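You operate a simulated robot arm through the tools that you are given. There is no shell and no other tool.

The job below is to be done with a simulated robot arm. You get a single attempt, and the scene is never put back.

## Task
Centre the trim wheel and true up its pointer.
Fine: select TRIM, wind the wheel till the display reads 0 %, then slide the pointer to MID and press STORE once.

It is judged by the outcome, as a careful person would: the job done as asked, and still so three seconds after it is handed in. It fails if anything else is knocked over, pushed out of place, dropped, spilled or broken.

## Robot
A 7-joint arm with a two-finger parallel gripper, fixed in place. Base frame: the origin is on the floor under the middle of its stand, x ahead of it, y to its left, z up; the work surface is at about z = 780. Readings come in mm, degrees, newtons and seconds.
With the tool pointing down near the work surface it reaches from about 380 to 800 mm from the base axis. Its first joint turns from -143.0 to 143.0 degrees. Payload 3 kg.
The TCP is the grasp point between the finger pads, 30 mm short of the fingertips. In the tool frame z runs along the fingers and y along their closing line. The gripper opens to 110 mm. The fingers are 20 mm wide and 10 mm thick; the gripper's body (48 by 112 mm) begins 55 mm behind the TCP.
Orientation is that of the tool frame in the base frame, as a unit quaternion [x, y, z, w]. With the fingers straight down and closing along the base's y, the tool's x points along the base's -x, its y along +y and its z along -z.

## Interface
- The arm moves only by the tool step_arm. Its argument "plan" is a list of rows, each an object of numbers (a shift or turn left out is 0, a gripper value left out holds the last): "rx", "ry", "rz": the turn, a rotation vector about the base's x, y, z in degrees; "tx", "ty", "tz": the shift along the base's x, y, z in cm; "fingers": the gripper command, from -1 (shut) to 1 (fully open), values between in proportion. In form: [{"rx": .., "ry": .., "rz": .., "tx": .., "ty": .., "tz": .., "fingers": ..}, ...]. A call has 1 to 20 rows; each row shifts and turns the commanded pose from where the row before left it. A row lasts 0.2 s, in which the tool goes at most 50 mm and 8.6 degrees; a call with a longer step from one row to the next is refused whole, and so is a gripper value outside its range. A pose out of reach is approached as far as the arm can. The call stops where the force on the tool passes 40 N (or 10 N more than at its start, if that is more) or the arm is blocked; 0.2 s more then pass. Each finger travels about 153 mm/s and halts on what it meets, pressing with about 25 N; the grip force reading is that of the motor and also rises with nothing between the fingers. The clock runs only during rows and for 0.2 s after the last one: add rows that do not move to give the fingers time. The reply holds the time, the measured pose of the TCP, the force on the tool along the base axes, the opening and the grip force, in the units named above and with some noise, with the torque about the TCP (base axes, N m) and any sound that the robot's microphone picked up.
- Cameras (640 x 400 px; columns grow to the right, rows downward): "scene" is fixed at [399.2, 641.8, 1519.5]; the picture's right is [-0.99, -0.16, 0.00], its down [-0.15, 0.93, -0.33] and it looks along [0.05, -0.33, -0.94] (base axes); focal length 315 px, centre (320, 200). "wrist" rides on the gripper at [72, 17, -103] in the tool frame; the picture's right is [-0.23, 0.97, 0.00], its down [-0.76, -0.18, -0.62] and it looks along [-0.61, -0.14, 0.78] (tool axes); focal length 222 px, centre (320, 200). There is no depth. A picture from a camera that has moved, and an enlarged one, comes with that camera's place and axes in the base frame and with its lens. The place of the scene camera against the robot may be out by one fixed shift of up to 12 mm in any direction.
- get_image(camera): a new picture of that camera. No time passes.
- lift_body(by): moves the trunk up (or, below 0, down) by that many mm; the arm rides with it, the base frame stays. It gives what a move gives, with no picture.
- zoom(camera, box): a new picture of the part [left, top, right, bottom] of that camera's present view, enlarged. No time passes.
- sign_off(): hands the job in; it is judged then, once.

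Places have to be worked out from the pictures, the camera data and where the tool is seen. Open the gripper and draw the arm clear of the work before you hand the job in, unless the task says otherwise.

The tools are called after "Call:" as name(argument=value, ...) on one line, values as JSON. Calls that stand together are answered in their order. step_arm: Moves the arm, as the interface text tells. Its arguments: {"type":"object","properties":{"plan":{"type":"array","items":{"type":"object","properties":{"rx":{"type":"number"},"ry":{"type":"number"},"rz":{"type":"number"},"tx":{"type":"number"},"ty":{"type":"number"},"tz":{"type":"number"},"fingers":{"type":"number"}}}}},"required":["plan"]} The other tools are called the same way: lift_body (by) moves the trunk up or down; get_image (camera) takes a picture; zoom (camera, box) takes an enlarged picture of a part of a camera's view; sign_off () hands the job in.

At the start:

```text
clock: 0.0
eef_pos: [251.1, 464.0, 1127.9]
orientation: [0.0, 1.0, 0.001, 0.0]
contact_force: [0.0, -0.6, -0.3]
moment: [0.02, 0.0, 0.0]
opening: 110.0
grip_force: 0.0
trunk travel left (down, up): [-375.0, 115.0]
```

scene: 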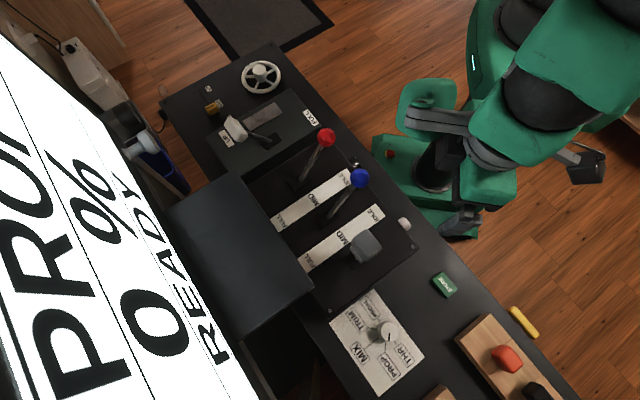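
wrist: 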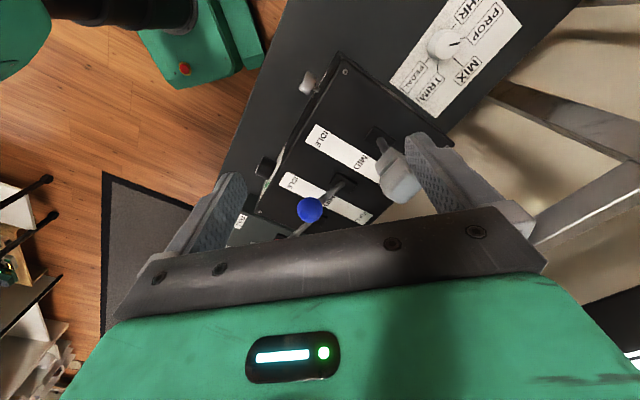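

The scene shows a console with a rotary selector (TRIM/PROP/MIX/THR...), levers, a wheel at the far end, and a display. I'll zoom in on these parts before moving.

Call:
zoom(camera="scene", box=[160, 40, 340, 160])

Call:
zoom(camera="scene", box=[310, 270, 470, 400])

Call:
zoom(camera="scene", box=[0, 40, 260, 400])

Call:
zoom(camera="scene", box=[260, 120, 430, 300])

Call:
zoom(camera="scene", box=[400, 250, 600, 400])

Call:
zoom(camera="wrist", box=[220, 0, 540, 260])

```text
3.33 times, centred on (250, 100) of scene
camera zoom: at [399.2, 641.8, 1519.5], right [-0.99, -0.16, 0.0], down [-0.15, 0.93, -0.33], along [0.05, -0.33, -0.94], focal length 1049 px, centre (553, 533)
```

zoom: 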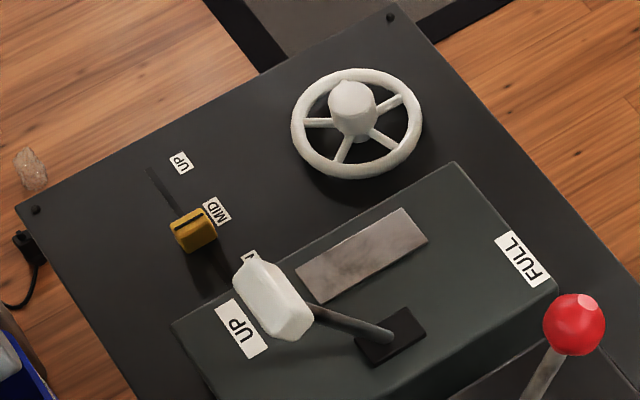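

```text
3.08 times, centred on (390, 335) of scene
camera zoom: at [399.2, 641.8, 1519.5], right [-0.99, -0.16, 0.0], down [-0.15, 0.93, -0.33], along [0.05, -0.33, -0.94], focal length 968 px, centre (105, -215)
```

zoom: 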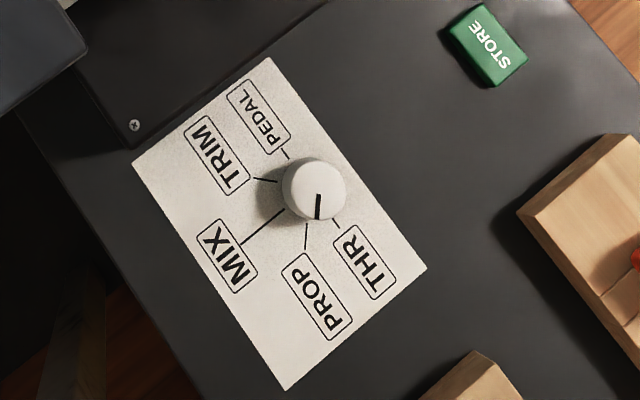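

```text
1.11 times, centred on (130, 220) of scene
camera zoom: at [399.2, 641.8, 1519.5], right [-0.99, -0.16, 0.0], down [-0.15, 0.93, -0.33], along [0.05, -0.33, -0.94], focal length 350 px, centre (531, 178)
```

zoom: 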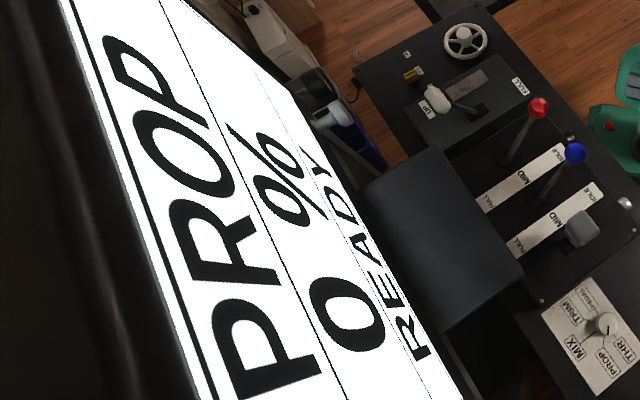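

```text
2.22 times, centred on (345, 210) of scene
camera zoom: at [399.2, 641.8, 1519.5], right [-0.99, -0.16, 0.0], down [-0.15, 0.93, -0.33], along [0.05, -0.33, -0.94], focal length 699 px, centre (264, 178)
```

zoom: 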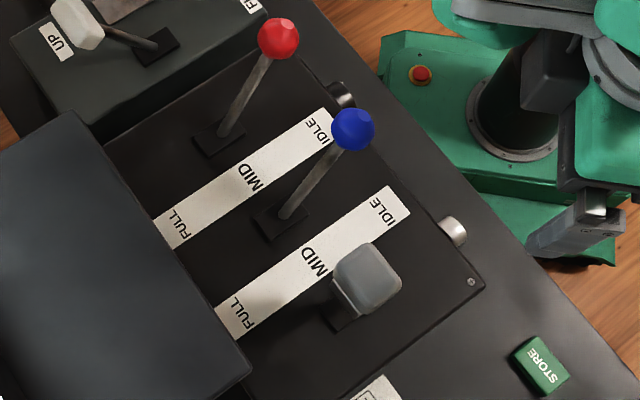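

```text
2.67 times, centred on (500, 325) of scene
camera zoom: at [399.2, 641.8, 1519.5], right [-0.99, -0.16, 0.0], down [-0.15, 0.93, -0.33], along [0.05, -0.33, -0.94], focal length 839 px, centre (-160, -133)
```

zoom: 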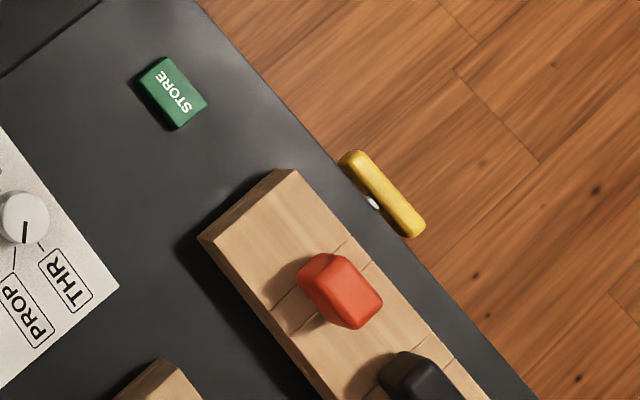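

```text
1.54 times, centred on (380, 130) of wrist
camera zoom: at [178.8, 481.9, 1230.0], right [0.23, 0.97, 0.0], down [0.76, -0.18, 0.62], along [0.61, -0.14, -0.78], focal length 342 px, centre (228, 308)
```

zoom: 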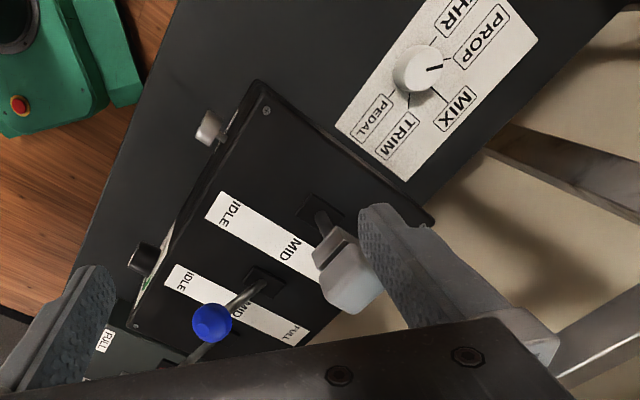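

The display shows PROP at 0 %, and the selector is on PROP, near (251, 662, 810). The wheel is near (651, 75), the yellow pointer near (769, 176) and STORE near (127, 540). I'll move above the selector knob for a close look.

Call:
step_arm(plan=[{"ty": 4.0}, {"ty": 4.0}, {"ty": 4.0}, {"ty": 4.0, "tz": -1}, {"ty": 3.5, "tz": -3}, {"tz": -4}, {"tz": -4}, {"tz": -3}, {}])

Call:
get_image(camera="wrist")

Call:
get_image(camera="scene")

```text
clock: 2.0
eef_pos: [252.0, 660.2, 978.2]
orientation: [0.0, 1.0, 0.0, 0.0]
contact_force: [-0.4, -0.4, 0.3]
moment: [-0.01, 0.01, 0.01]
opening: 110.0
grip_force: 0.1
trunk travel left (down, up): [-375.0, 115.0]
```

```text
taken
camera wrist: at [179.1, 677.5, 1080.0], right [0.23, 0.97, 0.0], down [0.76, -0.18, 0.62], along [0.61, -0.14, -0.78], focal length 222 px, centre (320, 200)
```

wrist: 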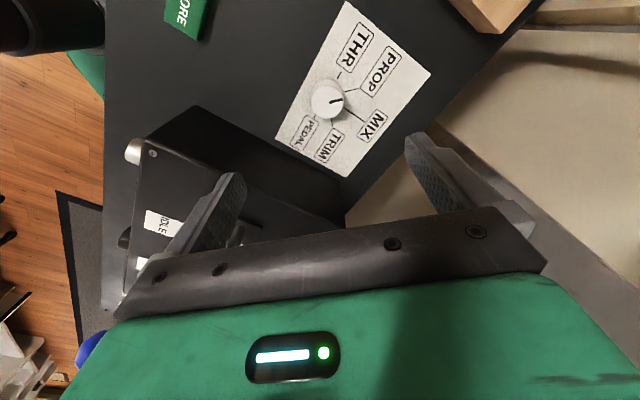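

```text
taken
```

scene: 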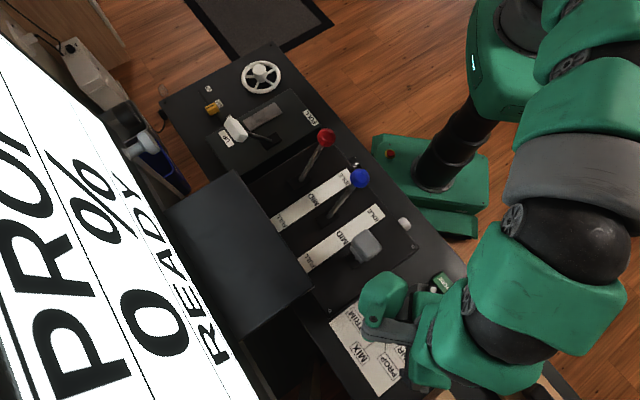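

Call:
zoom(camera="wrist", box=[250, 0, 442, 120])

Call:
zoom(camera="wrist", box=[280, 60, 376, 120])

```text
3.33 times, centred on (346, 60) of wrist
camera zoom: at [179.1, 677.5, 1080.0], right [0.23, 0.97, 0.0], down [0.76, -0.18, 0.62], along [0.61, -0.14, -0.78], focal length 740 px, centre (233, 667)
```

zoom: 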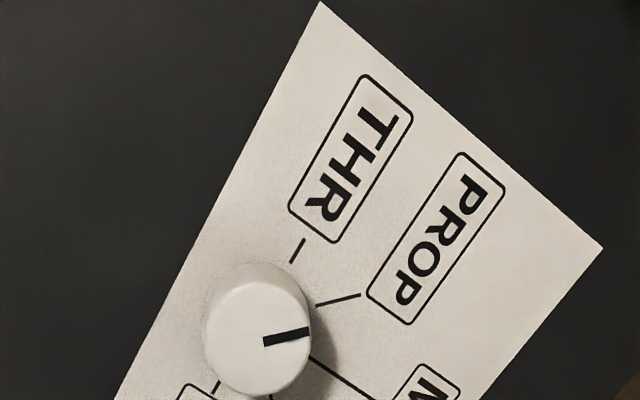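

```text
6.67 times, centred on (328, 90) of wrist
camera zoom: at [179.1, 677.5, 1080.0], right [0.23, 0.97, 0.0], down [0.76, -0.18, 0.62], along [0.61, -0.14, -0.78], focal length 1481 px, centre (267, 933)
```

zoom: 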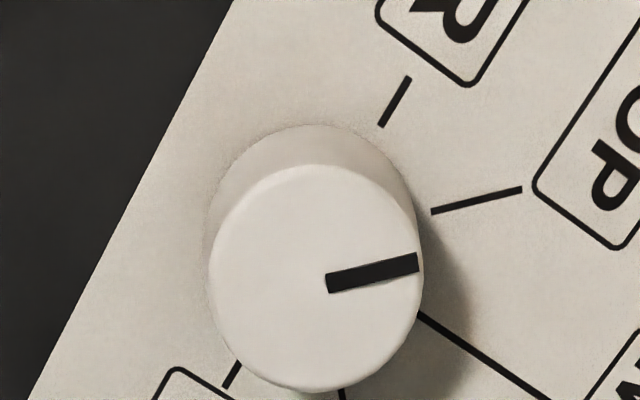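

The knob is a plain cylinder of about 36 mm diameter, centred near (251, 669.5) with its top at about z 814. Its pointer faces +y (PROP), and TRIM is about 90° clockwise, toward +x. I'll centre over it, turn the tool +45°, part-close the fingers and look again.

Call:
step_arm(plan=[{"tx": -0.1, "ty": 0.93, "rz": 7.5, "fingers": 0.1}, {"rz": 7.5}, {"rz": 7.5, "tz": -2}, {"rz": 7.5, "tz": -2}, {"rz": 7.5, "tz": -2}, {"rz": 7.5}, {}])

Call:
get_image(camera="wrist")

Call:
get_image(camera="scene")

```text
clock: 3.6
eef_pos: [250.2, 668.7, 918.2]
orientation: [-0.383, 0.924, 0.0, 0.0]
contact_force: [-1.0, 0.5, 0.1]
moment: [-0.01, 0.02, 0.04]
opening: 60.3
grip_force: 0.0
trunk travel left (down, up): [-375.0, 115.0]
```

```text
taken
camera wrist: at [187.0, 630.1, 1020.1], right [-0.53, 0.85, 0.0], down [0.66, 0.41, 0.62], along [0.53, 0.33, -0.78], focal length 222 px, centre (320, 200)
```

wrist: 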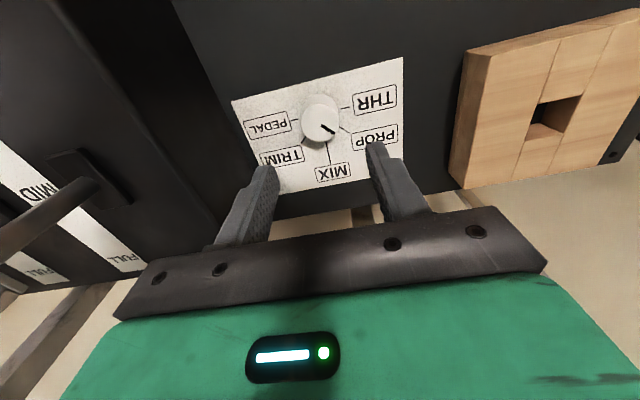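

```text
taken
```

scene: 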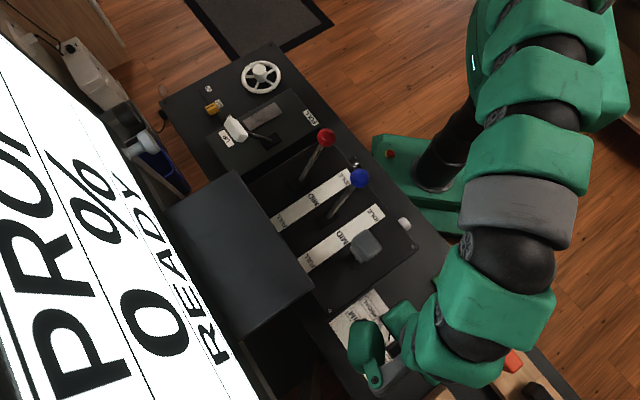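

The knob sits between the fingers. I'll zoom in to refine its centre from this lower, rotated view.

Call:
zoom(camera="wrist", box=[240, 60, 400, 180])

```text
3.33 times, centred on (320, 120) of wrist
camera zoom: at [187.0, 630.1, 1020.1], right [-0.53, 0.85, 0.0], down [0.66, 0.41, 0.62], along [0.53, 0.33, -0.78], focal length 740 px, centre (320, 467)
```

zoom: 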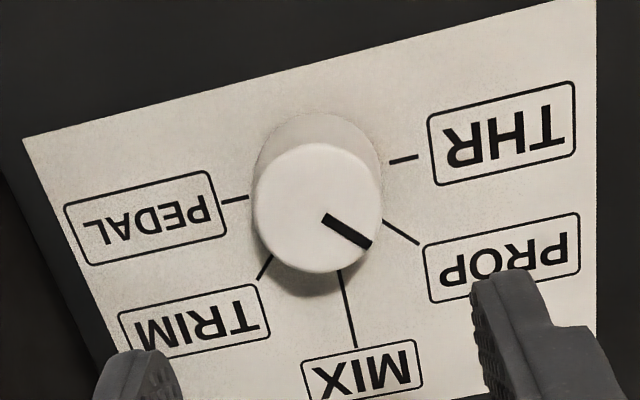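

Fitting the mark lines gives a dial centre at (250.9, 669.0), with PROP at 90°, MIX at 45°, TRIM at 0° and PEDAL at -45°. I'll descend so the fingertips straddle the knob, then close on it.

Call:
step_arm(plan=[{"tz": -3.5, "tx": 0.05}, {"tz": -3.5}, {"tz": -2.5}, {"tz": -0.6}, {}, {"fingers": -0.3}, {}, {"fingers": -1}, {}])

Call:
get_image(camera="wrist")

```text
clock: 5.6
eef_pos: [250.2, 667.8, 817.0]
orientation: [-0.382, 0.924, -0.001, -0.001]
contact_force: [0.3, -2.8, -1.2]
moment: [-0.08, -0.14, 0.01]
opening: 39.3
grip_force: 45.3
trunk travel left (down, up): [-375.0, 115.0]
```

```text
taken
camera wrist: at [187.4, 629.5, 918.7], right [-0.53, 0.85, 0.0], down [0.66, 0.41, 0.62], along [0.53, 0.33, -0.78], focal length 222 px, centre (320, 200)
```

wrist: 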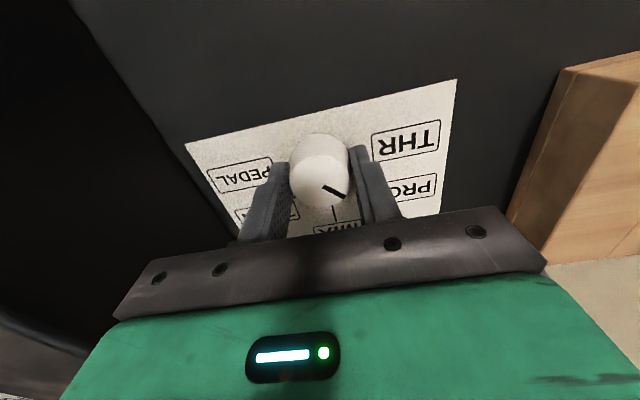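

The fingers grip the knob at 39 mm with small side forces. I'll turn 90° clockwise, from PROP through MIX to TRIM.

Call:
step_arm(plan=[{"rz": -7.5}, {"rz": -7.5}, {"rz": -7.5}, {"rz": -7.5}, {"rz": -7.5}, {"rz": -7.5}, {"rz": -7.5}, {"rz": -7.5}, {"rz": -7.5}, {"rz": -7.5}, {"rz": -7.5}, {"rz": -7.5}, {}])

Call:
get_image(camera="wrist")

Call:
get_image(camera="scene")

```text
clock: 8.4
eef_pos: [248.8, 669.1, 819.3]
orientation: [0.384, 0.923, 0.002, 0.0]
contact_force: [-12.3, 9.3, 17.5]
moment: [0.04, 0.53, -0.02]
opening: 38.8
grip_force: 45.2
trunk travel left (down, up): [-375.0, 115.0]
```

```text
taken
camera wrist: at [210.4, 733.7, 921.4], right [0.85, 0.53, 0.0], down [0.41, -0.67, 0.62], along [0.33, -0.53, -0.78], focal length 222 px, centre (320, 200)
```

wrist: 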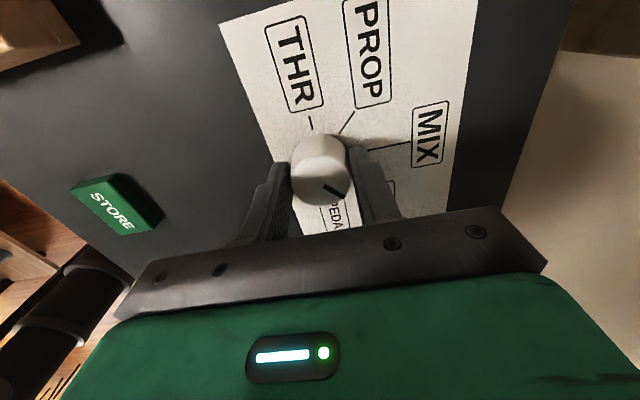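

```text
taken
```

scene: 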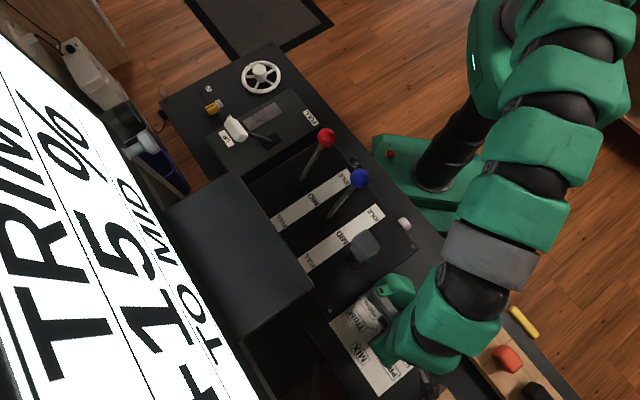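

The knob turned, and the display now reads TRIM with about "+15 %". I'll open the fingers, lift clear, and then zoom in on the knob and display.

Call:
step_arm(plan=[{"fingers": 0.1}, {}, {"tz": 1}, {"tz": 4}, {"tz": 5}, {"tz": 5}, {}])

Call:
get_image(camera="wrist")

Call:
zoom(camera="scene", box=[0, 20, 260, 400])

Call:
zoom(camera="wrist", box=[220, 20, 420, 180])

```text
clock: 10.0
eef_pos: [250.9, 668.4, 966.7]
orientation: [0.384, 0.924, -0.001, 0.0]
contact_force: [1.2, -0.5, -0.1]
moment: [-0.02, -0.02, -0.03]
opening: 60.3
grip_force: 0.1
trunk travel left (down, up): [-375.0, 115.0]
```

```text
taken
camera wrist: at [212.6, 732.6, 1069.4], right [0.85, 0.53, 0.0], down [0.41, -0.66, 0.62], along [0.33, -0.53, -0.78], focal length 222 px, centre (320, 200)
```

wrist: 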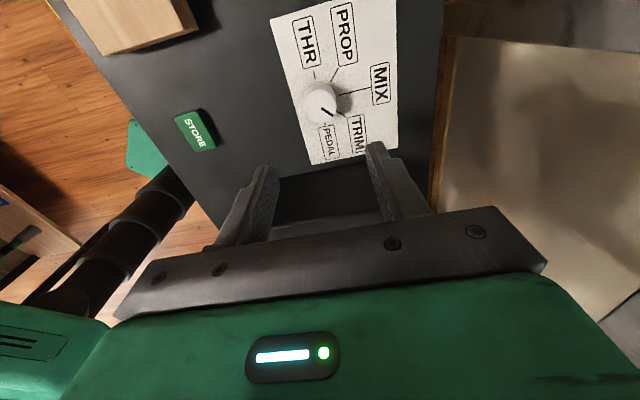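

```text
1.05 times, centred on (130, 210) of scene (not enlarged: the box is as wide or as high as the picture)
camera zoom: at [399.2, 641.8, 1519.5], right [-0.99, -0.16, 0.0], down [-0.15, 0.93, -0.33], along [0.05, -0.33, -0.94], focal length 331 px, centre (520, 190)
```

zoom: 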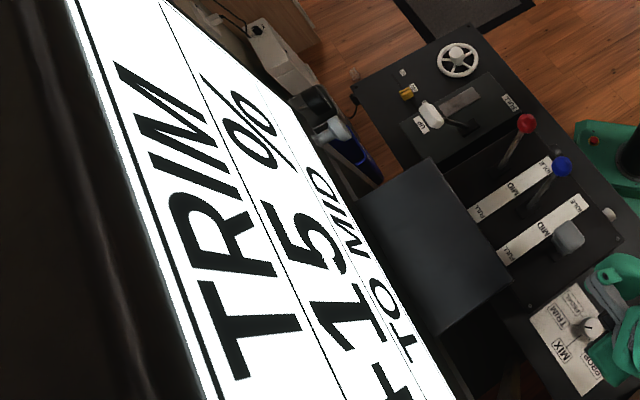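

```text
2.50 times, centred on (320, 100) of wrist
camera zoom: at [212.6, 732.6, 1069.4], right [0.85, 0.53, 0.0], down [0.41, -0.66, 0.62], along [0.33, -0.53, -0.78], focal length 555 px, centre (320, 450)
```

zoom: 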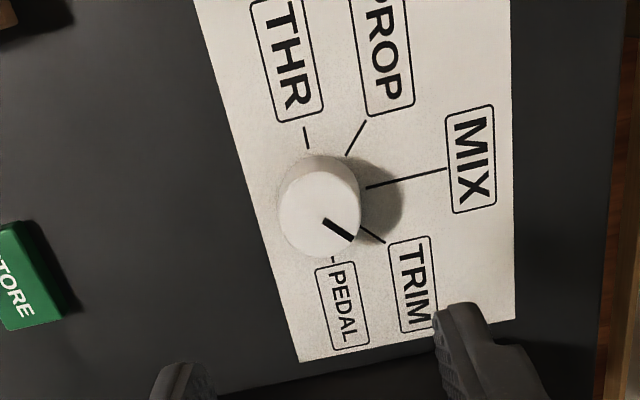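

The selector points at TRIM, and the display reads TRIM +15 % with a "TO MID" status line. I'll rise well above the lever balls, which top out near z 1040, and travel over to the wheel while undoing the tool turn.

Call:
step_arm(plan=[{"tz": 4.8, "rz": 7.5}, {"tz": 4.8, "rz": 7.5}, {"tz": 4.8, "rz": 7.5}, {"tz": 4.8, "rz": 7.5}, {"tx": 2.2, "ty": -4.06, "rz": 7.5}, {"tx": 2.2, "ty": -4.06, "rz": 7.5}, {"tx": 2.2, "ty": -4.06}, {"tx": 2.2, "ty": -4.06}, {"tx": 2.2, "ty": -4.06}, {"tx": 2.2, "ty": -4.06}, {"tx": 2.2, "ty": -4.06}, {"tx": 2.2, "ty": -4.06}, {"tx": 2.2, "ty": -4.06}, {"tx": 2.2, "ty": -4.06}, {"tx": 2.2, "ty": -4.06}, {"tx": 2.2, "ty": -4.06}, {"tx": 2.2, "ty": -4.06}, {"tx": 2.2, "ty": -4.06}, {}])

Call:
get_image(camera="wrist")

Call:
get_image(camera="scene")

```text
clock: 14.0
eef_pos: [558.2, 98.6, 1158.6]
orientation: [0.0, 1.0, 0.0, -0.002]
contact_force: [0.5, 0.2, -0.1]
moment: [0.0, 0.01, -0.04]
opening: 60.4
grip_force: 0.0
trunk travel left (down, up): [-375.0, 115.0]
```

```text
taken
camera wrist: at [486.6, 117.5, 1261.4], right [0.23, 0.97, 0.0], down [0.76, -0.18, 0.62], along [0.61, -0.14, -0.78], focal length 222 px, centre (320, 200)
```

wrist: 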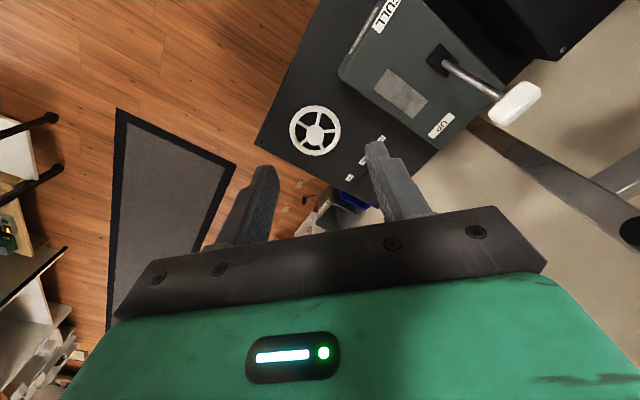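

```text
taken
```

scene: 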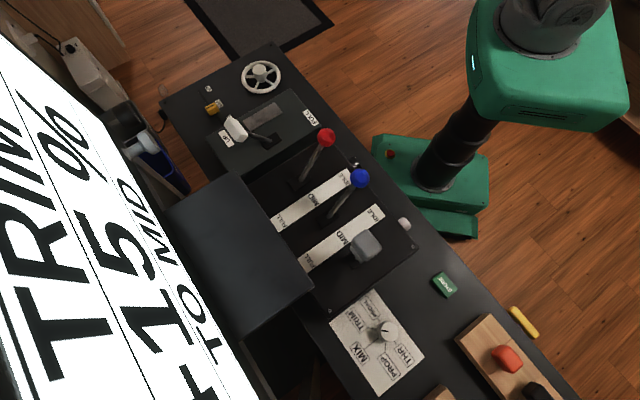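

The wheel is near (648, 70), and the flap lever handle stands tall at about (617, 332, 979). I'll go lower and a little to +y, opening the fingers, so I can see both the wheel and the yellow pointer.

Call:
step_arm(plan=[{"tx": 1.0, "ty": 1.2, "tz": -4, "fingers": 1}, {"tx": 1.0, "ty": 1.2, "tz": -4}, {"tx": 1.0, "ty": 1.2, "tz": -4}, {"tx": 1.0, "ty": 1.2, "tz": -4}, {}])

Call:
get_image(camera="wrist")

Call:
zoom(camera="wrist", box=[220, 100, 412, 220])

Call:
zoom(camera="wrist", box=[310, 150, 406, 210])

```text
clock: 15.2
eef_pos: [600.2, 148.1, 999.0]
orientation: [0.0, 1.0, 0.0, 0.0]
contact_force: [0.3, -0.2, 0.0]
moment: [-0.01, 0.02, 0.03]
opening: 109.8
grip_force: 0.0
trunk travel left (down, up): [-375.0, 115.0]
```

```text
taken
camera wrist: at [527.6, 166.7, 1100.9], right [0.23, 0.97, 0.0], down [0.76, -0.18, 0.62], along [0.61, -0.14, -0.78], focal length 222 px, centre (320, 200)
```

wrist: 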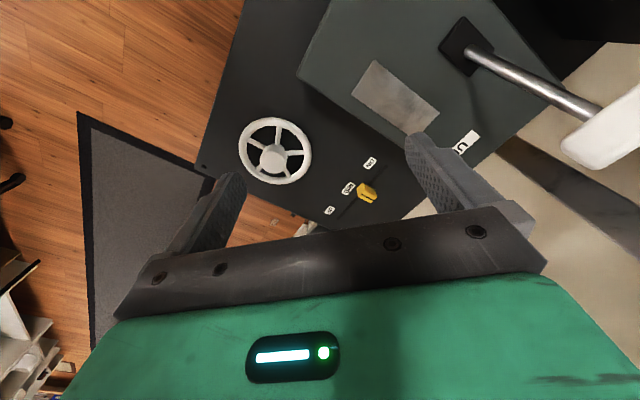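

```text
3.33 times, centred on (316, 160) of wrist
camera zoom: at [527.6, 166.7, 1100.9], right [0.23, 0.97, 0.0], down [0.76, -0.18, 0.62], along [0.61, -0.14, -0.78], focal length 740 px, centre (333, 333)
```

zoom: 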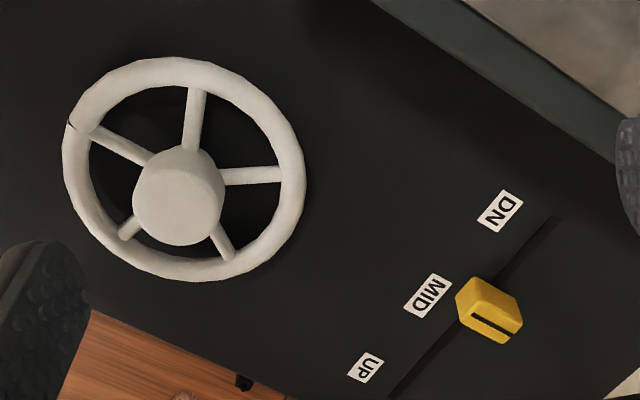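

```text
6.67 times, centred on (358, 180) of wrist
camera zoom: at [527.6, 166.7, 1100.9], right [0.23, 0.97, 0.0], down [0.76, -0.18, 0.62], along [0.61, -0.14, -0.78], focal length 1481 px, centre (67, 333)
```

zoom: 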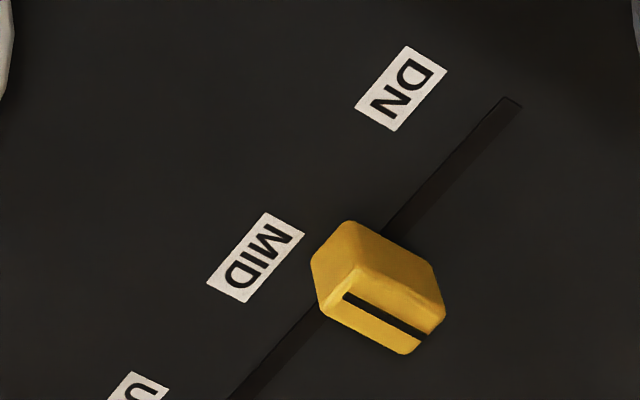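

The pointer's index line sits roughly 12 mm short of MID on the DN side. The slot runs along (+x, -y), with MID's slot point near (782, 180). The wheel centre is near (649, 75) with a raised hub. Next I'll move above the wheel for a closer look.

Call:
step_arm(plan=[{"tx": 1.6, "ty": -2.4, "tz": -2}, {"tx": 1.6, "ty": -2.4, "tz": -2}, {"tx": 1.6, "ty": -2.4, "tz": -2}, {}])

Call:
get_image(camera="wrist")

Call:
zoom(camera="wrist", box=[224, 60, 416, 180])

Call:
get_image(camera="scene")

```text
clock: 16.2
eef_pos: [647.5, 77.4, 938.2]
orientation: [0.0, 1.0, 0.0, 0.0]
contact_force: [-1.5, -0.2, 0.7]
moment: [0.02, 0.02, -0.01]
opening: 110.1
grip_force: 0.1
trunk travel left (down, up): [-375.0, 115.0]
```

```text
taken
camera wrist: at [575.0, 93.9, 1040.5], right [0.23, 0.97, 0.0], down [0.76, -0.18, 0.62], along [0.61, -0.14, -0.78], focal length 222 px, centre (320, 200)
```

wrist: 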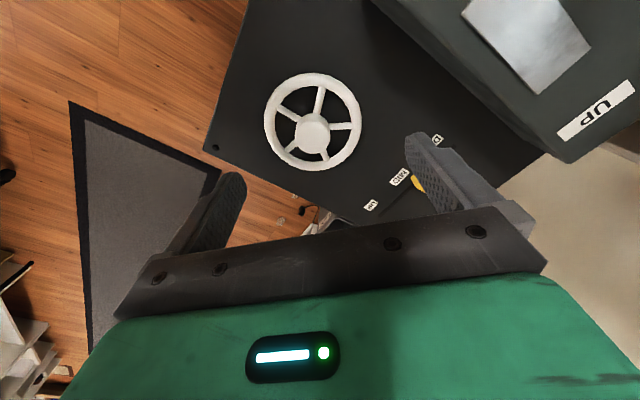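

```text
3.33 times, centred on (320, 120) of wrist
camera zoom: at [575.0, 93.9, 1040.5], right [0.23, 0.97, 0.0], down [0.76, -0.18, 0.62], along [0.61, -0.14, -0.78], focal length 740 px, centre (320, 467)
```

zoom: 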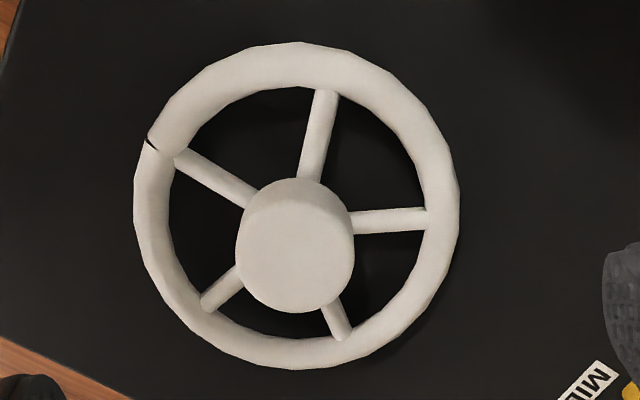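

```text
taken
```

scene: 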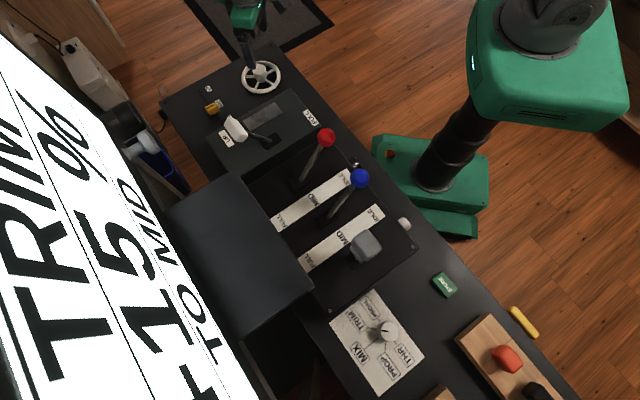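

The display still reads +15 %. From the parallax I put the wheel centre near (655, 67), the rim plane near z 800 and the hub top near z 838, with a hub diameter of about 34 mm. I'll move over that centre and lower to just above the hub to check.

Call:
step_arm(plan=[{"tx": 0.75, "ty": -1.0, "tz": -2, "fingers": 0.3}, {"tz": -2.5}, {}])

Call:
get_image(camera="wrist")

Call:
zoom(camera="wrist", box=[224, 80, 416, 200])

Call:
zoom(camera="scene", box=[180, 20, 340, 120])

```text
clock: 17.0
eef_pos: [654.5, 64.9, 892.8]
orientation: [0.0, 1.0, 0.0, -0.001]
contact_force: [1.1, 0.3, -0.1]
moment: [0.02, -0.02, 0.01]
opening: 71.7
grip_force: 0.0
trunk travel left (down, up): [-375.0, 115.0]
```

```text
taken
camera wrist: at [582.5, 83.9, 994.8], right [0.23, 0.97, 0.0], down [0.76, -0.18, 0.62], along [0.61, -0.14, -0.78], focal length 222 px, centre (320, 200)
```

wrist: 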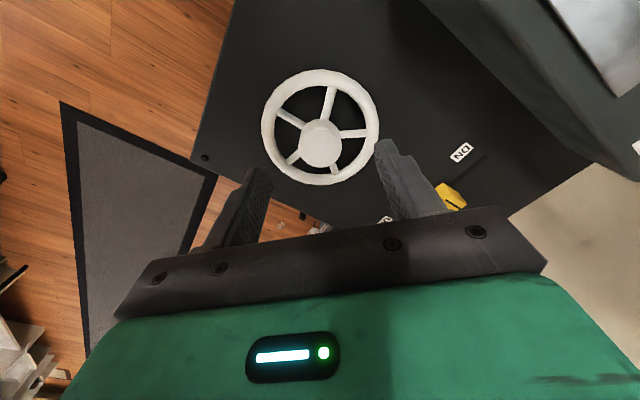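

```text
3.33 times, centred on (320, 140) of wrist
camera zoom: at [582.5, 83.9, 994.8], right [0.23, 0.97, 0.0], down [0.76, -0.18, 0.62], along [0.61, -0.14, -0.78], focal length 740 px, centre (320, 400)
```

zoom: 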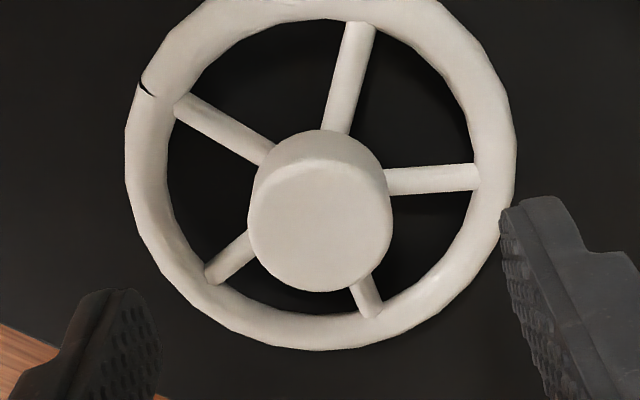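

```text
4.00 times, centred on (260, 70) of scene
camera zoom: at [399.2, 641.8, 1519.5], right [-0.99, -0.16, 0.0], down [-0.15, 0.93, -0.33], along [0.05, -0.33, -0.94], focal length 1259 px, centre (560, 720)
```

zoom: 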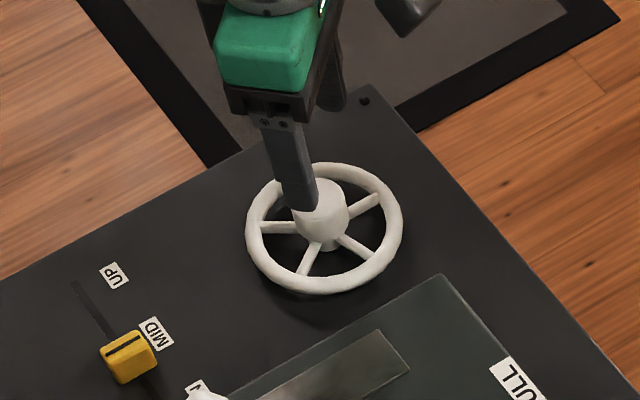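

Correcting for perspective, the hub centre looks nearer x 660 and the hub top about z 828, but the two estimates trade off against each other. I'll rotate the tool 45° for a different camera angle and settle the centre and height.

Call:
step_arm(plan=[{"tx": 0.3, "rz": 7.5}, {"rz": 7.5}, {"rz": 7.5}, {"rz": 7.5}, {"rz": 7.5}, {"rz": 7.5}, {}])

Call:
get_image(camera="wrist")

Call:
zoom(camera="wrist", box=[224, 80, 416, 200])

Call:
zoom(camera="scene", box=[180, 20, 340, 120])

```text
clock: 18.6
eef_pos: [657.4, 66.1, 893.0]
orientation: [-0.382, 0.924, 0.0, 0.0]
contact_force: [-0.4, -0.3, 0.5]
moment: [0.0, -0.01, 0.01]
opening: 71.4
grip_force: 0.1
trunk travel left (down, up): [-375.0, 115.0]
```

```text
taken
camera wrist: at [594.4, 27.4, 996.0], right [-0.53, 0.85, 0.0], down [0.66, 0.41, 0.62], along [0.53, 0.33, -0.78], focal length 222 px, centre (320, 200)
```

wrist: 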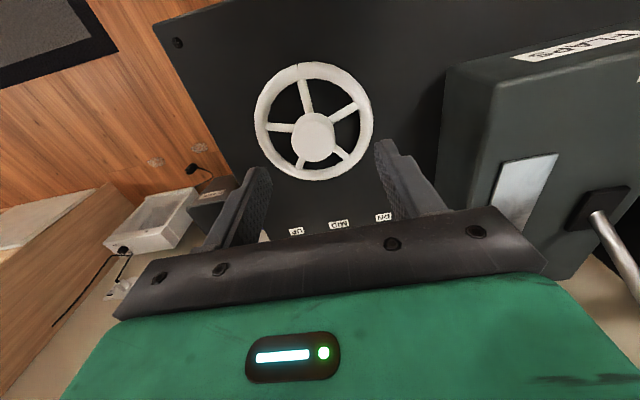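

```text
3.33 times, centred on (320, 140) of wrist
camera zoom: at [594.4, 27.4, 996.0], right [-0.53, 0.85, 0.0], down [0.66, 0.41, 0.62], along [0.53, 0.33, -0.78], focal length 740 px, centre (320, 400)
```

zoom: 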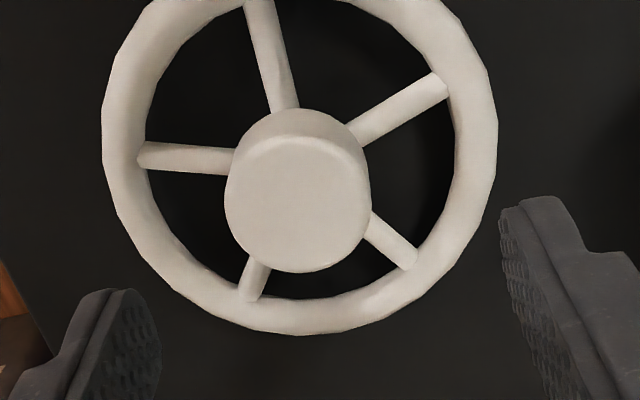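

```text
4.00 times, centred on (260, 70) of scene
camera zoom: at [399.2, 641.8, 1519.5], right [-0.99, -0.16, 0.0], down [-0.15, 0.93, -0.33], along [0.05, -0.33, -0.94], focal length 1259 px, centre (560, 720)
```

zoom: 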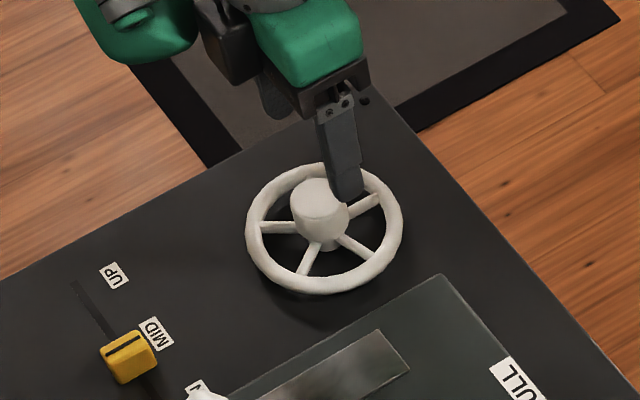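

The two views agree: the hub cap is centred at (665, 64), its top is at z 820 and its lower edge at z 801, it is about 37 mm across, and the rim plane is at z 792. I'll centre on it, narrow the fingers to 55 mm, lower the tips to about z 804 (above the spokes) and close gently.

Call:
step_arm(plan=[{"tx": 0.77, "ty": -0.19, "fingers": 0.0}, {}, {"tz": -2.5}, {"tz": -2.4}, {"tz": -1.0}, {}, {"fingers": -0.25}, {"fingers": -1}, {}])

Call:
get_image(camera="wrist")

Call:
zoom(camera="scene", box=[180, 20, 340, 120])

Call:
get_image(camera="scene")

```text
clock: 20.6
eef_pos: [664.7, 64.9, 835.9]
orientation: [-0.383, 0.924, 0.0, 0.0]
contact_force: [0.4, -0.5, -0.8]
moment: [0.0, -0.62, 0.02]
opening: 37.6
grip_force: 45.0
trunk travel left (down, up): [-375.0, 115.0]
```

```text
taken
camera wrist: at [602.2, 26.1, 937.5], right [-0.53, 0.85, 0.0], down [0.66, 0.41, 0.62], along [0.53, 0.33, -0.78], focal length 222 px, centre (320, 200)
```

wrist: 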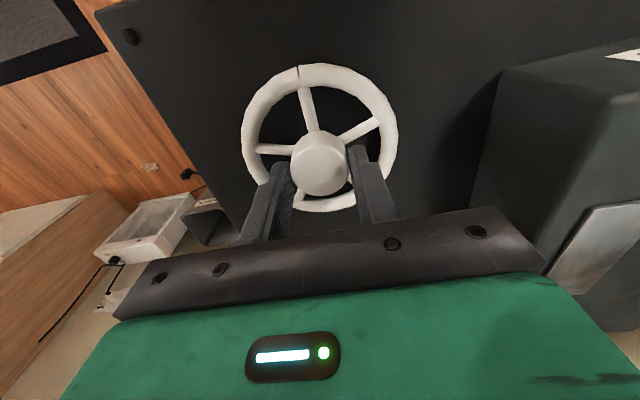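

```text
4.00 times, centred on (260, 70) of scene
camera zoom: at [399.2, 641.8, 1519.5], right [-0.99, -0.16, 0.0], down [-0.15, 0.93, -0.33], along [0.05, -0.33, -0.94], focal length 1259 px, centre (560, 720)
```

zoom: 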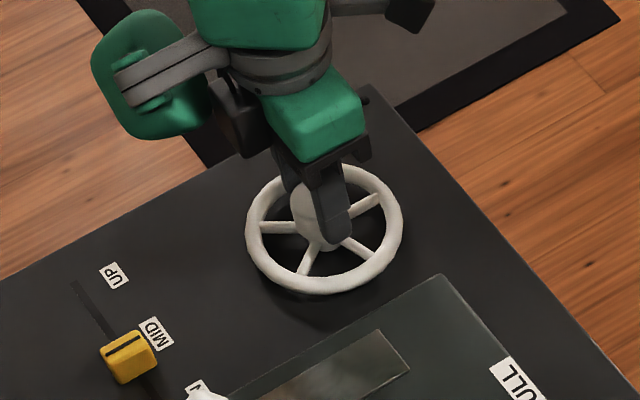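

```text
taken
```

scene: 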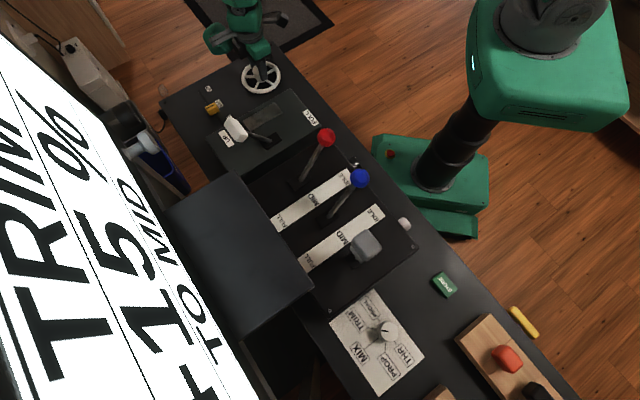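

The hub is held at 37.6 mm, and the display still reads +15 %. I'll try a small clockwise turn of 15° and see which way the display moves.

Call:
step_arm(plan=[{"rz": -5}, {"rz": -5}, {"rz": -5}, {}])

Call:
get_image(camera="scene")

Call:
get_image(camera="wrist")

```text
clock: 21.6
eef_pos: [665.4, 63.7, 834.8]
orientation: [-0.259, 0.966, 0.0, 0.0]
contact_force: [6.1, -0.5, 4.3]
moment: [-0.05, 0.27, 0.01]
opening: 37.6
grip_force: 45.0
trunk travel left (down, up): [-375.0, 115.0]
```

```text
taken
```

scene: 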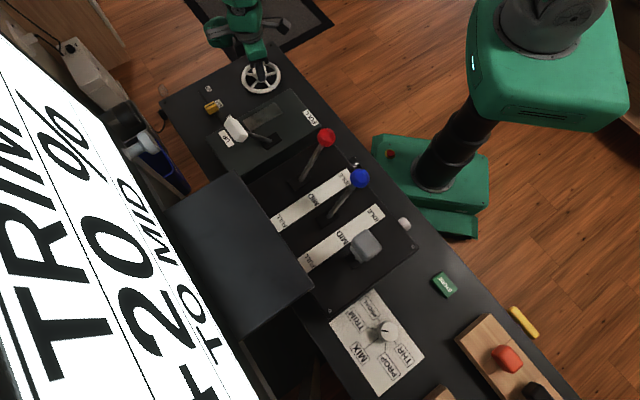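

```text
taken
camera wrist: at [594.3, 43.7, 937.5], right [-0.29, 0.96, 0.0], down [0.75, 0.23, 0.62], along [0.6, 0.18, -0.78], focal length 222 px, centre (320, 200)
```

wrist: 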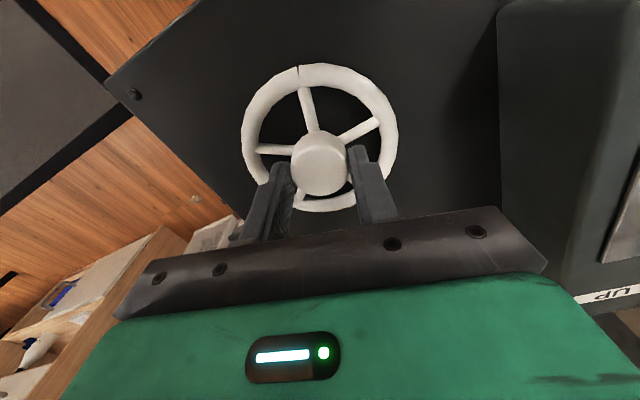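

A 15° clockwise turn moved it from +15 to +20 %, so it's about 3° per percent and I need roughly 60° counter-clockwise. I'll release, turn the free gripper back 60°, and regrip so the whole turn stays within the range the arm has already shown.

Call:
step_arm(plan=[{"fingers": 0.0}, {}, {"rz": -7.5}, {"rz": -7.5}, {"rz": -7.5}, {"rz": -7.5}, {"rz": -7.5}, {"rz": -7.5}, {"rz": -7.5}, {"rz": -7.5}, {}, {"fingers": -0.25}, {"fingers": -1}, {}])

Call:
get_image(camera="scene")

Call:
get_image(camera="wrist")

```text
clock: 24.6
eef_pos: [664.7, 63.2, 834.8]
orientation: [0.259, 0.966, 0.0, 0.0]
contact_force: [-1.1, -3.3, -0.2]
moment: [-0.14, 0.03, 0.02]
opening: 37.2
grip_force: 44.8
trunk travel left (down, up): [-375.0, 115.0]
```

```text
taken
```

scene: 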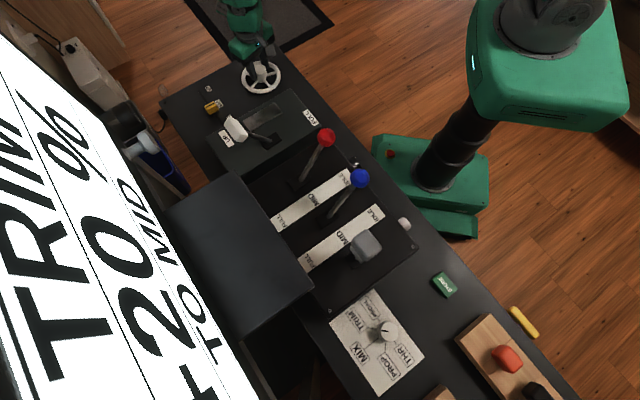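

```text
taken
camera wrist: at [610.9, 115.5, 937.3], right [0.68, 0.73, 0.0], down [0.57, -0.54, 0.62], along [0.45, -0.43, -0.78], focal length 222 px, centre (320, 200)
```

wrist: 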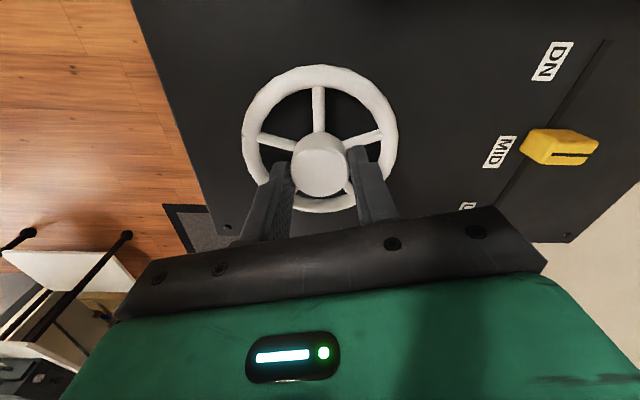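

The regrip is good and the display still reads +20 %. I'll wind counter-clockwise 52.5° and check before the last bit.

Call:
step_arm(plan=[{"rz": 7.5}, {"rz": 7.5}, {"rz": 7.5}, {"rz": 7.5}, {"rz": 7.5}, {"rz": 7.5}, {"rz": 7.5}, {}])

Call:
get_image(camera="scene")

```text
clock: 26.4
eef_pos: [665.2, 63.2, 835.2]
orientation: [-0.195, 0.981, -0.001, 0.0]
contact_force: [0.1, -6.6, 2.8]
moment: [-0.14, 0.36, -0.01]
opening: 37.2
grip_force: 45.2
trunk travel left (down, up): [-375.0, 115.0]
```

```text
taken
```

scene: 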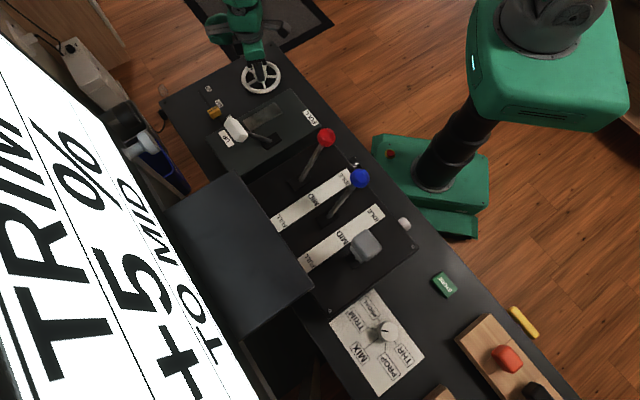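

The display reads +5 %, and the yellow pointer also appears to have shifted, so I'll zoom in to see.

Call:
zoom(camera="scene", box=[180, 40, 300, 115])

Call:
zoom(camera="scene", box=[180, 80, 260, 130])

Call:
get_image(camera="wrist")

```text
5.33 times, centred on (240, 78) of scene
camera zoom: at [399.2, 641.8, 1519.5], right [-0.99, -0.16, 0.0], down [-0.15, 0.93, -0.33], along [0.05, -0.33, -0.94], focal length 1678 px, centre (747, 853)
```

zoom: 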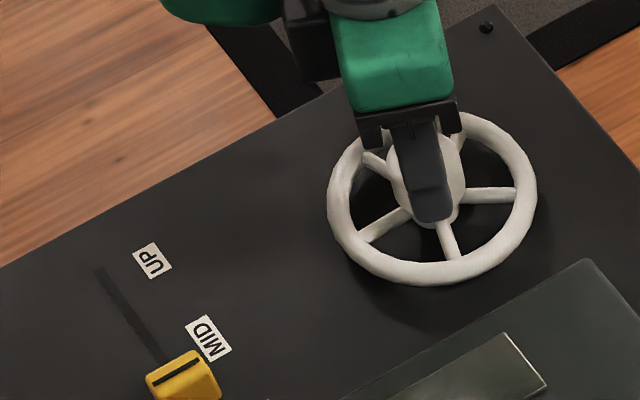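

```text
8.00 times, centred on (220, 105) of scene
camera zoom: at [399.2, 641.8, 1519.5], right [-0.99, -0.16, 0.0], down [-0.15, 0.93, -0.33], along [0.05, -0.33, -0.94], focal length 2518 px, centre (1120, 960)
```

zoom: 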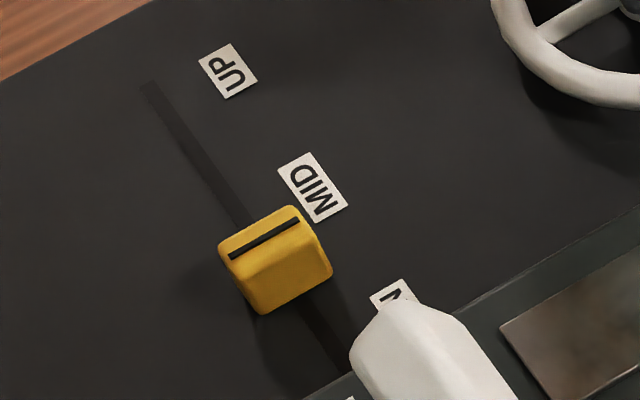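

```text
taken
camera wrist: at [591.7, 52.6, 937.3], right [-0.16, 0.99, 0.0], down [0.77, 0.13, 0.62], along [0.61, 0.1, -0.78], focal length 222 px, centre (320, 200)
```

wrist: 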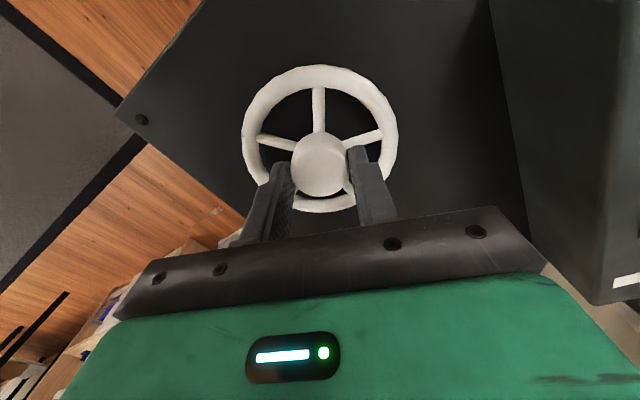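

The pointer is coupled to the wheel and moves with it, so it makes sense to centre the wheel first and true the pointer after. I'll continue winding in small increments.

Call:
step_arm(plan=[{"rz": 4}, {}])

Call:
get_image(camera="scene")

```text
clock: 27.0
eef_pos: [665.4, 64.3, 835.0]
orientation: [-0.229, 0.974, 0.001, 0.0]
contact_force: [0.4, -5.8, 4.9]
moment: [-0.12, 0.33, -0.02]
opening: 37.1
grip_force: 44.9
trunk travel left (down, up): [-375.0, 115.0]
```

```text
taken
```

scene: 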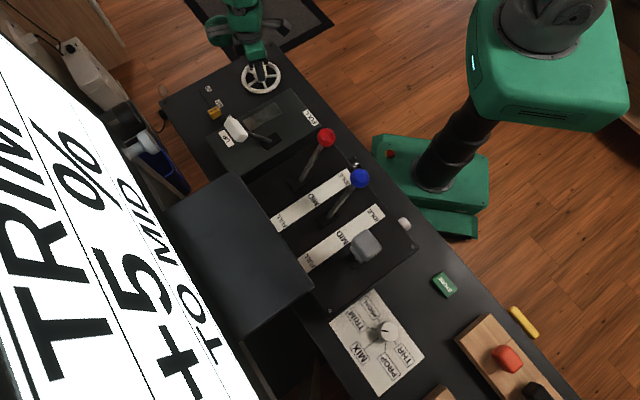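

It still reads +5 %, so the display seems to move in 5 % steps. I'll keep going in small increments, watching for 0.

Call:
step_arm(plan=[{"rz": 4}, {}])

Call:
zoom(camera="scene", box=[0, 20, 260, 400])

```text
clock: 27.6
eef_pos: [666.7, 63.5, 835.7]
orientation: [-0.263, 0.965, 0.0, 0.0]
contact_force: [-1.1, -3.6, -0.2]
moment: [0.33, -0.78, 0.04]
opening: 36.8
grip_force: 45.1
trunk travel left (down, up): [-375.0, 115.0]
```

```text
1.05 times, centred on (130, 210) of scene (not enlarged: the box is as wide or as high as the picture)
camera zoom: at [399.2, 641.8, 1519.5], right [-0.99, -0.16, 0.0], down [-0.15, 0.93, -0.33], along [0.05, -0.33, -0.94], focal length 331 px, centre (520, 190)
```

zoom: 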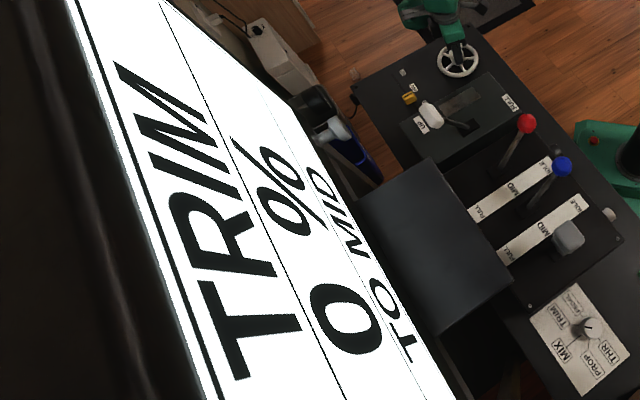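

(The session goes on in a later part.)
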